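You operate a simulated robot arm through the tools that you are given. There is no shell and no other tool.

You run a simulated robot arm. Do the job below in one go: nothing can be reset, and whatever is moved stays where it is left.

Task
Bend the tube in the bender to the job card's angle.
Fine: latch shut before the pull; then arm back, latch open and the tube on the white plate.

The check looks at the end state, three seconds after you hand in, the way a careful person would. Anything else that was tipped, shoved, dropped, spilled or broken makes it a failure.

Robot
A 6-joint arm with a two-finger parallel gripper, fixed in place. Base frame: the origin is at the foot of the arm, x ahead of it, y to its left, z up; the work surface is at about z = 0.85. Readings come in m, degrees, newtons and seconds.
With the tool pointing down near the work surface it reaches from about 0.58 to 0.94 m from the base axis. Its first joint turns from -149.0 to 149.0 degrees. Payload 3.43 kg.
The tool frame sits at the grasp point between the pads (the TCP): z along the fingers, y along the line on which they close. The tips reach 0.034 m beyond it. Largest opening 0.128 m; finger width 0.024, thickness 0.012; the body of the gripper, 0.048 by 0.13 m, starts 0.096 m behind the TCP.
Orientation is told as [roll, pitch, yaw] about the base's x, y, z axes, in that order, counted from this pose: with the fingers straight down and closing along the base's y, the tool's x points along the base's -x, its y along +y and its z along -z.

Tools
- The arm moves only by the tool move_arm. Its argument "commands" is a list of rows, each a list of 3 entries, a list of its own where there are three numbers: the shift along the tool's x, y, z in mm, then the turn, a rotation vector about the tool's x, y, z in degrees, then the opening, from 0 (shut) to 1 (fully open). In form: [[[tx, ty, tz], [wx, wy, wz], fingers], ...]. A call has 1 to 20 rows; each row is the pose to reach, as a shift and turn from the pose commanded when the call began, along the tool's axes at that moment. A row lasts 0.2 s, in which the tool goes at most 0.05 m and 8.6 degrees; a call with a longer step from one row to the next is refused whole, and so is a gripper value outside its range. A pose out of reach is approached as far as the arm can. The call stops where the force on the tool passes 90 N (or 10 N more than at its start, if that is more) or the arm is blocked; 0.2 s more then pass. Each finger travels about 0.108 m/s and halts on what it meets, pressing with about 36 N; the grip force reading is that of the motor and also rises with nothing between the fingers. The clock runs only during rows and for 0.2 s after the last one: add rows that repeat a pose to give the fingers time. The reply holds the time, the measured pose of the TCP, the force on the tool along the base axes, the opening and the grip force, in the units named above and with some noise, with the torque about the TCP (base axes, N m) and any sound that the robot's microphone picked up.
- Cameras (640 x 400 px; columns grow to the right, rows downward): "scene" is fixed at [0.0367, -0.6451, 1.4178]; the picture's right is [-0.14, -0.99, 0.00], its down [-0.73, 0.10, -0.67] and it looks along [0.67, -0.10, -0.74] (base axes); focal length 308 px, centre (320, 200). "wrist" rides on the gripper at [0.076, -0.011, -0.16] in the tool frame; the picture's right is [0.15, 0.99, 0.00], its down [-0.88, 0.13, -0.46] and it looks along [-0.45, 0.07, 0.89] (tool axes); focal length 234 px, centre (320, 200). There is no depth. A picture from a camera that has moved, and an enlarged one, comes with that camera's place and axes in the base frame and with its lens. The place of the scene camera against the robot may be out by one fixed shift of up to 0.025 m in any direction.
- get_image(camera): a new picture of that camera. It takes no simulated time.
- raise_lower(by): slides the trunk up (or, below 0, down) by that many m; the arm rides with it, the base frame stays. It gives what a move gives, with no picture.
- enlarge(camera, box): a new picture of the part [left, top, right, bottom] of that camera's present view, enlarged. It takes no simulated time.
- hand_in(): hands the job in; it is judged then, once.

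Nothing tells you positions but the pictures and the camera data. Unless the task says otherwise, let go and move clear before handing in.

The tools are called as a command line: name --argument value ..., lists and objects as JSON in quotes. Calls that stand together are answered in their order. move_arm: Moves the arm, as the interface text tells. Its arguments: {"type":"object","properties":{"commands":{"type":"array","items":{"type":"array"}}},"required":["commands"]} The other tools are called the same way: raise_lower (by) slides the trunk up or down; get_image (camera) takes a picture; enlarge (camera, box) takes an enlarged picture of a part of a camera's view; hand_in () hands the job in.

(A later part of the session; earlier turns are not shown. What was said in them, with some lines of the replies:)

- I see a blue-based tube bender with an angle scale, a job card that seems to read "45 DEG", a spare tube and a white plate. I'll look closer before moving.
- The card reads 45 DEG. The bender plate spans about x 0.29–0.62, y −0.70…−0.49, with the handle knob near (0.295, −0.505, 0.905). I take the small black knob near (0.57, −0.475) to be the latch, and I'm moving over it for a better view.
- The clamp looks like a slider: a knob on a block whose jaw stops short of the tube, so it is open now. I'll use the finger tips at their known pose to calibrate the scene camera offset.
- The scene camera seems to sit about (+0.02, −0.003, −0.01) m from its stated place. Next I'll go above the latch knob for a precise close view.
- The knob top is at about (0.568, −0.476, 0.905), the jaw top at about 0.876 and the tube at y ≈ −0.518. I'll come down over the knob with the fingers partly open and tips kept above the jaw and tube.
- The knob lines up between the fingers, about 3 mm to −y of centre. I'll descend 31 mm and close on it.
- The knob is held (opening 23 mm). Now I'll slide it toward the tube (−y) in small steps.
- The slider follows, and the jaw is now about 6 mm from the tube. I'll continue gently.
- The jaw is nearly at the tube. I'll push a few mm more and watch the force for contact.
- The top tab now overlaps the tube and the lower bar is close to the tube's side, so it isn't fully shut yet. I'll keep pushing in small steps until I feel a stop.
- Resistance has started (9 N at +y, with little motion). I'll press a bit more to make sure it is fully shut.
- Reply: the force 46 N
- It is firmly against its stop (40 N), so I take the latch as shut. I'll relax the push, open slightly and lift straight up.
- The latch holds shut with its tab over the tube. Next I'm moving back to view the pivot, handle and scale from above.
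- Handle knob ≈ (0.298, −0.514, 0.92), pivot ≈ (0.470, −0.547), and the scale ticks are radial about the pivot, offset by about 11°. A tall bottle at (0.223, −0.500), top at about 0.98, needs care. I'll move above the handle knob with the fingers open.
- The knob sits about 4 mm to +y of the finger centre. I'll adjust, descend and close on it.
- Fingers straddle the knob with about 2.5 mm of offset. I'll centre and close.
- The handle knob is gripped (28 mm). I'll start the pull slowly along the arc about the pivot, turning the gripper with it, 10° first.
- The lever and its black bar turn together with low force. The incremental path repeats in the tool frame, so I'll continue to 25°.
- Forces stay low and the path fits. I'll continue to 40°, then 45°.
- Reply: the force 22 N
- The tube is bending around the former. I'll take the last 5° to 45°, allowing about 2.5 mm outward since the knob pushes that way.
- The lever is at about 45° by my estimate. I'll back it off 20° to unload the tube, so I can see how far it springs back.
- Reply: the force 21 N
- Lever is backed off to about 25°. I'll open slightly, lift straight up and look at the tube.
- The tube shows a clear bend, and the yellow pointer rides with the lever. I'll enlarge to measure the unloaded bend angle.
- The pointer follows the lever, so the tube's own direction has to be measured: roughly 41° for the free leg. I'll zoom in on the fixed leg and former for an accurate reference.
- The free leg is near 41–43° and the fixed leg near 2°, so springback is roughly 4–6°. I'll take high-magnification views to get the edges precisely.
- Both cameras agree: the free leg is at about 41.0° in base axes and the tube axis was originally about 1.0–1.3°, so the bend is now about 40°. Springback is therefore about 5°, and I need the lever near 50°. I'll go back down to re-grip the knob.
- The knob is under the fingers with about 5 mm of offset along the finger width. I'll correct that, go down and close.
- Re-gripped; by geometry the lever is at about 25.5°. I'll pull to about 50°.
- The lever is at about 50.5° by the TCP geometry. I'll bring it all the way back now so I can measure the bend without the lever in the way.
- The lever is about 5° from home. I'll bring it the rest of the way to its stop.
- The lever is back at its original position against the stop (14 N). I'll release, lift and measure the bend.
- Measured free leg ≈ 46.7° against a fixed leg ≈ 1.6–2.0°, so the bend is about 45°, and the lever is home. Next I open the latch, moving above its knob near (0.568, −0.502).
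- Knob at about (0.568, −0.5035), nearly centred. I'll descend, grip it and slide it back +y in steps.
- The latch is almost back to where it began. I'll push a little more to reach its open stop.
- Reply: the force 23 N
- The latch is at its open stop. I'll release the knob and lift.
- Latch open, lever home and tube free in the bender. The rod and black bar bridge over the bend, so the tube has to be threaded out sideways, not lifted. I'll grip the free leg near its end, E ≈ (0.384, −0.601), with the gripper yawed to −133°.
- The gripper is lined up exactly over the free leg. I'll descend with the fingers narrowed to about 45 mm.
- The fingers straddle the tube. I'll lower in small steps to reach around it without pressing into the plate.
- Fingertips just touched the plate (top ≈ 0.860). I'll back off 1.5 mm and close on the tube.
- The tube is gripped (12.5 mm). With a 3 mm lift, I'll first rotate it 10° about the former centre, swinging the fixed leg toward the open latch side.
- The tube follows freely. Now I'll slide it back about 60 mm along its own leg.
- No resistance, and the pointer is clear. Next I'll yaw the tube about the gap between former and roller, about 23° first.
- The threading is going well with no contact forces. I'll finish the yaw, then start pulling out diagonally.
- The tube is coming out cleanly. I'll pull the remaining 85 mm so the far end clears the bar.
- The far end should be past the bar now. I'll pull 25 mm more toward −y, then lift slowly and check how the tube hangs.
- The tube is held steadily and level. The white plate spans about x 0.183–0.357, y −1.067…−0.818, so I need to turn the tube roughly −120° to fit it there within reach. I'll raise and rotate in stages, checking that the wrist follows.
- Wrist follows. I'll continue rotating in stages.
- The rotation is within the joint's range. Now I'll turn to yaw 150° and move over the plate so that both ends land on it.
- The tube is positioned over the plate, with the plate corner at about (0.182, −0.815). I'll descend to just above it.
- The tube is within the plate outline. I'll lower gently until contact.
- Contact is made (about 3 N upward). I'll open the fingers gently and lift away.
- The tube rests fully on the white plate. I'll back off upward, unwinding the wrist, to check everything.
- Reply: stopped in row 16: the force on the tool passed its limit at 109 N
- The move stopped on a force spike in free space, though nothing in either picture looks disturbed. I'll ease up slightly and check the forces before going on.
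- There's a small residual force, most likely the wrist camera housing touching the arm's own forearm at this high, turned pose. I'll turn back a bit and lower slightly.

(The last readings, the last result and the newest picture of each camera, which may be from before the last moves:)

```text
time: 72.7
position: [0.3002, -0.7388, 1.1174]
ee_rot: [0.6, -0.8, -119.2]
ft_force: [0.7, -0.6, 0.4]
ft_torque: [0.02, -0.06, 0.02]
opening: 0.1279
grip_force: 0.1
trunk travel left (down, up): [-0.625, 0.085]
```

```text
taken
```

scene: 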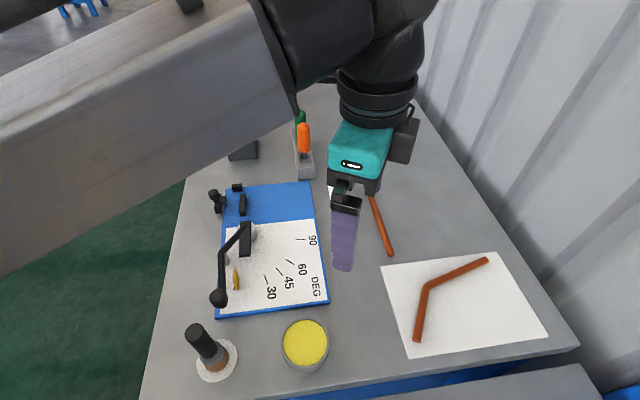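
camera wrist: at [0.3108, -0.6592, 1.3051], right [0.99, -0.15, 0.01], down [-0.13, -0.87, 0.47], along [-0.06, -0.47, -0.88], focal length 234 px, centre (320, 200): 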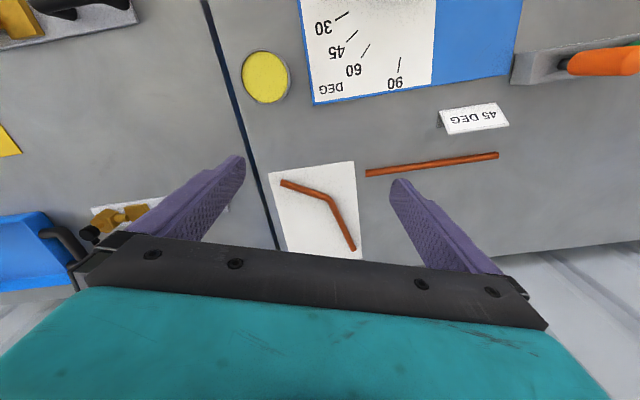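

Forces are back to zero and the scene is undisturbed. Now I'll inspect the bender state and the tube's final angle.

enlarge --camera "scene" --box '[375, 240, 555, 365]'

enlarge --camera "scene" --box '[190, 180, 340, 320]'

get_image --camera "wrist"

```text
3.20 times, centred on (465, 302) of scene
camera zoom: at [0.0367, -0.6451, 1.4178], right [-0.14, -0.99, 0.0], down [-0.73, 0.1, -0.67], along [0.67, -0.1, -0.74], focal length 986 px, centre (-144, -128)
```

zoom: 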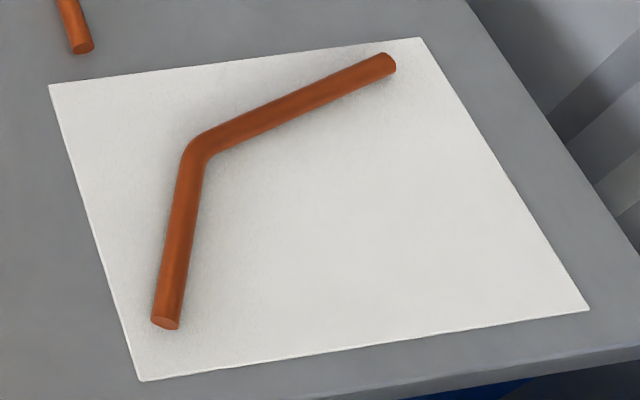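

```text
2.86 times, centred on (265, 250) of scene
camera zoom: at [0.0367, -0.6451, 1.4178], right [-0.14, -0.99, 0.0], down [-0.73, 0.1, -0.67], along [0.67, -0.1, -0.74], focal length 880 px, centre (477, 57)
```

zoom: 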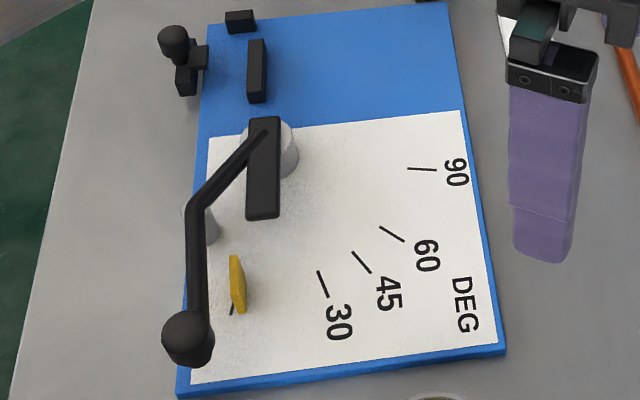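

```text
taken
camera wrist: at [0.3256, -0.6641, 1.2745], right [0.94, -0.35, 0.01], down [-0.32, -0.83, 0.47], along [-0.16, -0.44, -0.88], focal length 234 px, centre (320, 200)
```

wrist: 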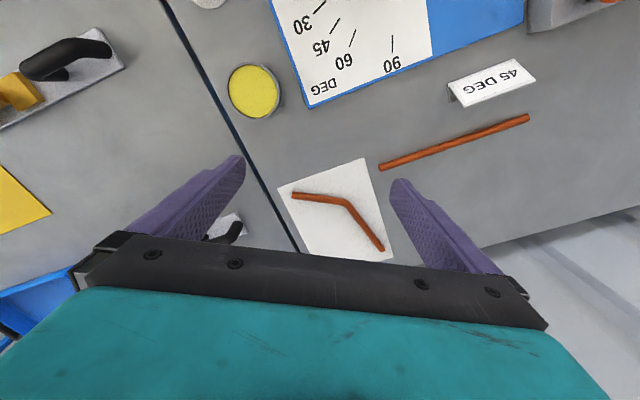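

Everything is in place: lever home, latch open, tube on the plate. I'll take one more accurate measurement of the bend with high zoom.

enlarge --camera "scene" --box '[405, 305, 445, 345]'

enlarge --camera "scene" --box '[405, 275, 455, 310]'

enlarge --camera "scene" --box '[440, 245, 500, 285]'

enlarge --camera "wrist" --box '[280, 180, 400, 255]'

```text
10.00 times, centred on (425, 325) of scene
camera zoom: at [0.0367, -0.6451, 1.4178], right [-0.14, -0.99, 0.0], down [-0.73, 0.1, -0.67], along [0.67, -0.1, -0.74], focal length 3081 px, centre (-730, -1050)
```

zoom: 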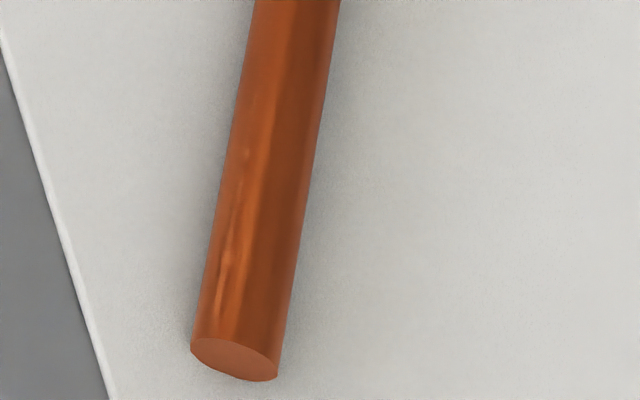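

```text
11.43 times, centred on (430, 292) of scene
camera zoom: at [0.0367, -0.6451, 1.4178], right [-0.14, -0.99, 0.0], down [-0.73, 0.1, -0.67], along [0.67, -0.1, -0.74], focal length 3521 px, centre (-937, -857)
```

zoom: 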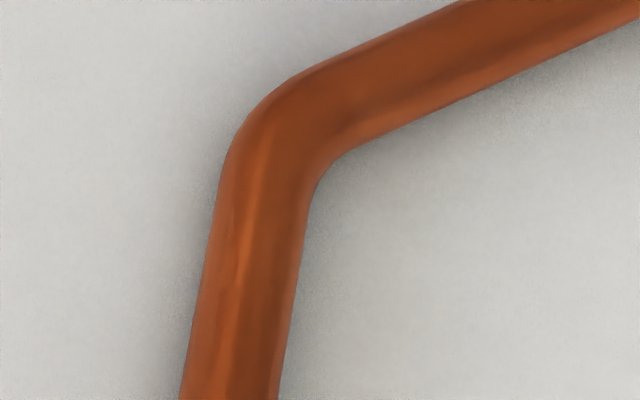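

```text
10.00 times, centred on (470, 265) of scene
camera zoom: at [0.0367, -0.6451, 1.4178], right [-0.14, -0.99, 0.0], down [-0.73, 0.1, -0.67], along [0.67, -0.1, -0.74], focal length 3081 px, centre (-1180, -450)
```

zoom: 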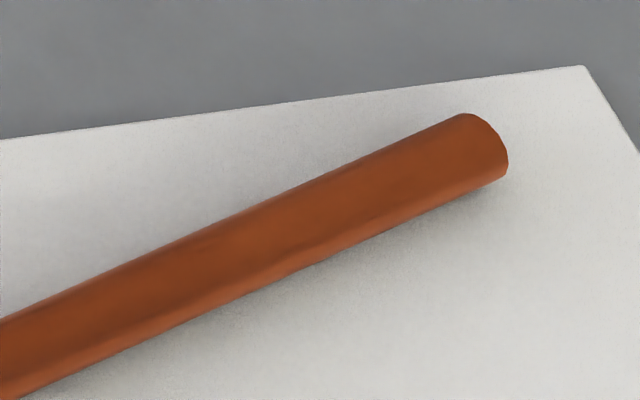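

```text
5.33 times, centred on (340, 218) of wrist
camera zoom: at [0.3256, -0.6641, 1.2745], right [0.94, -0.35, 0.01], down [-0.32, -0.83, 0.47], along [-0.16, -0.44, -0.88], focal length 1249 px, centre (213, 107)
```

zoom: 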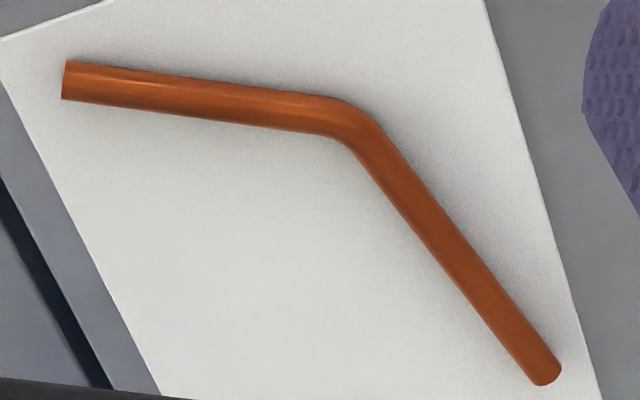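

The scene view gives a bend of about 44.9° and the wrist view about 44.3°, which matches the card's 45° within what I can measure. The lever is back at its 0 mark, the latch is open, the tube lies fully on the white plate, and the gripper is clear. Handing in.

hand_in

```text
The job is handed in.
```

I bent the tube to the job card's 45° and handed the job in; no verdict has come back yet. Measured on the white plate, the bend came out at about 44.9° from the scene camera and 44.3° from the wrist camera.

- **Latch:** I shut it against its stop before pulling. It is now back at its open stop.
- **Bend:** It took two pulls. The first, to about 45° on the lever, sprang back to about 40°. I then pulled to about 50.5° and let it spring back to the target.
- **Bender arm:** It is back against its home stop, with the pointer at the 0 mark.
- **Tube:** The arm's rod bridges the bend, so I slid and turned the tube out from under it instead of lifting it. It lies fully within the white plate.
- **Force stop at the end:** While I was moving clear, one robot move stopped on a 109 N force spike in free space. It was most likely the wrist camera touching the robot's own forearm. Nothing on the bench looked disturbed afterwards, and the forces cleared when I turned back.

The gripper was open and clear of the bench when I handed in.
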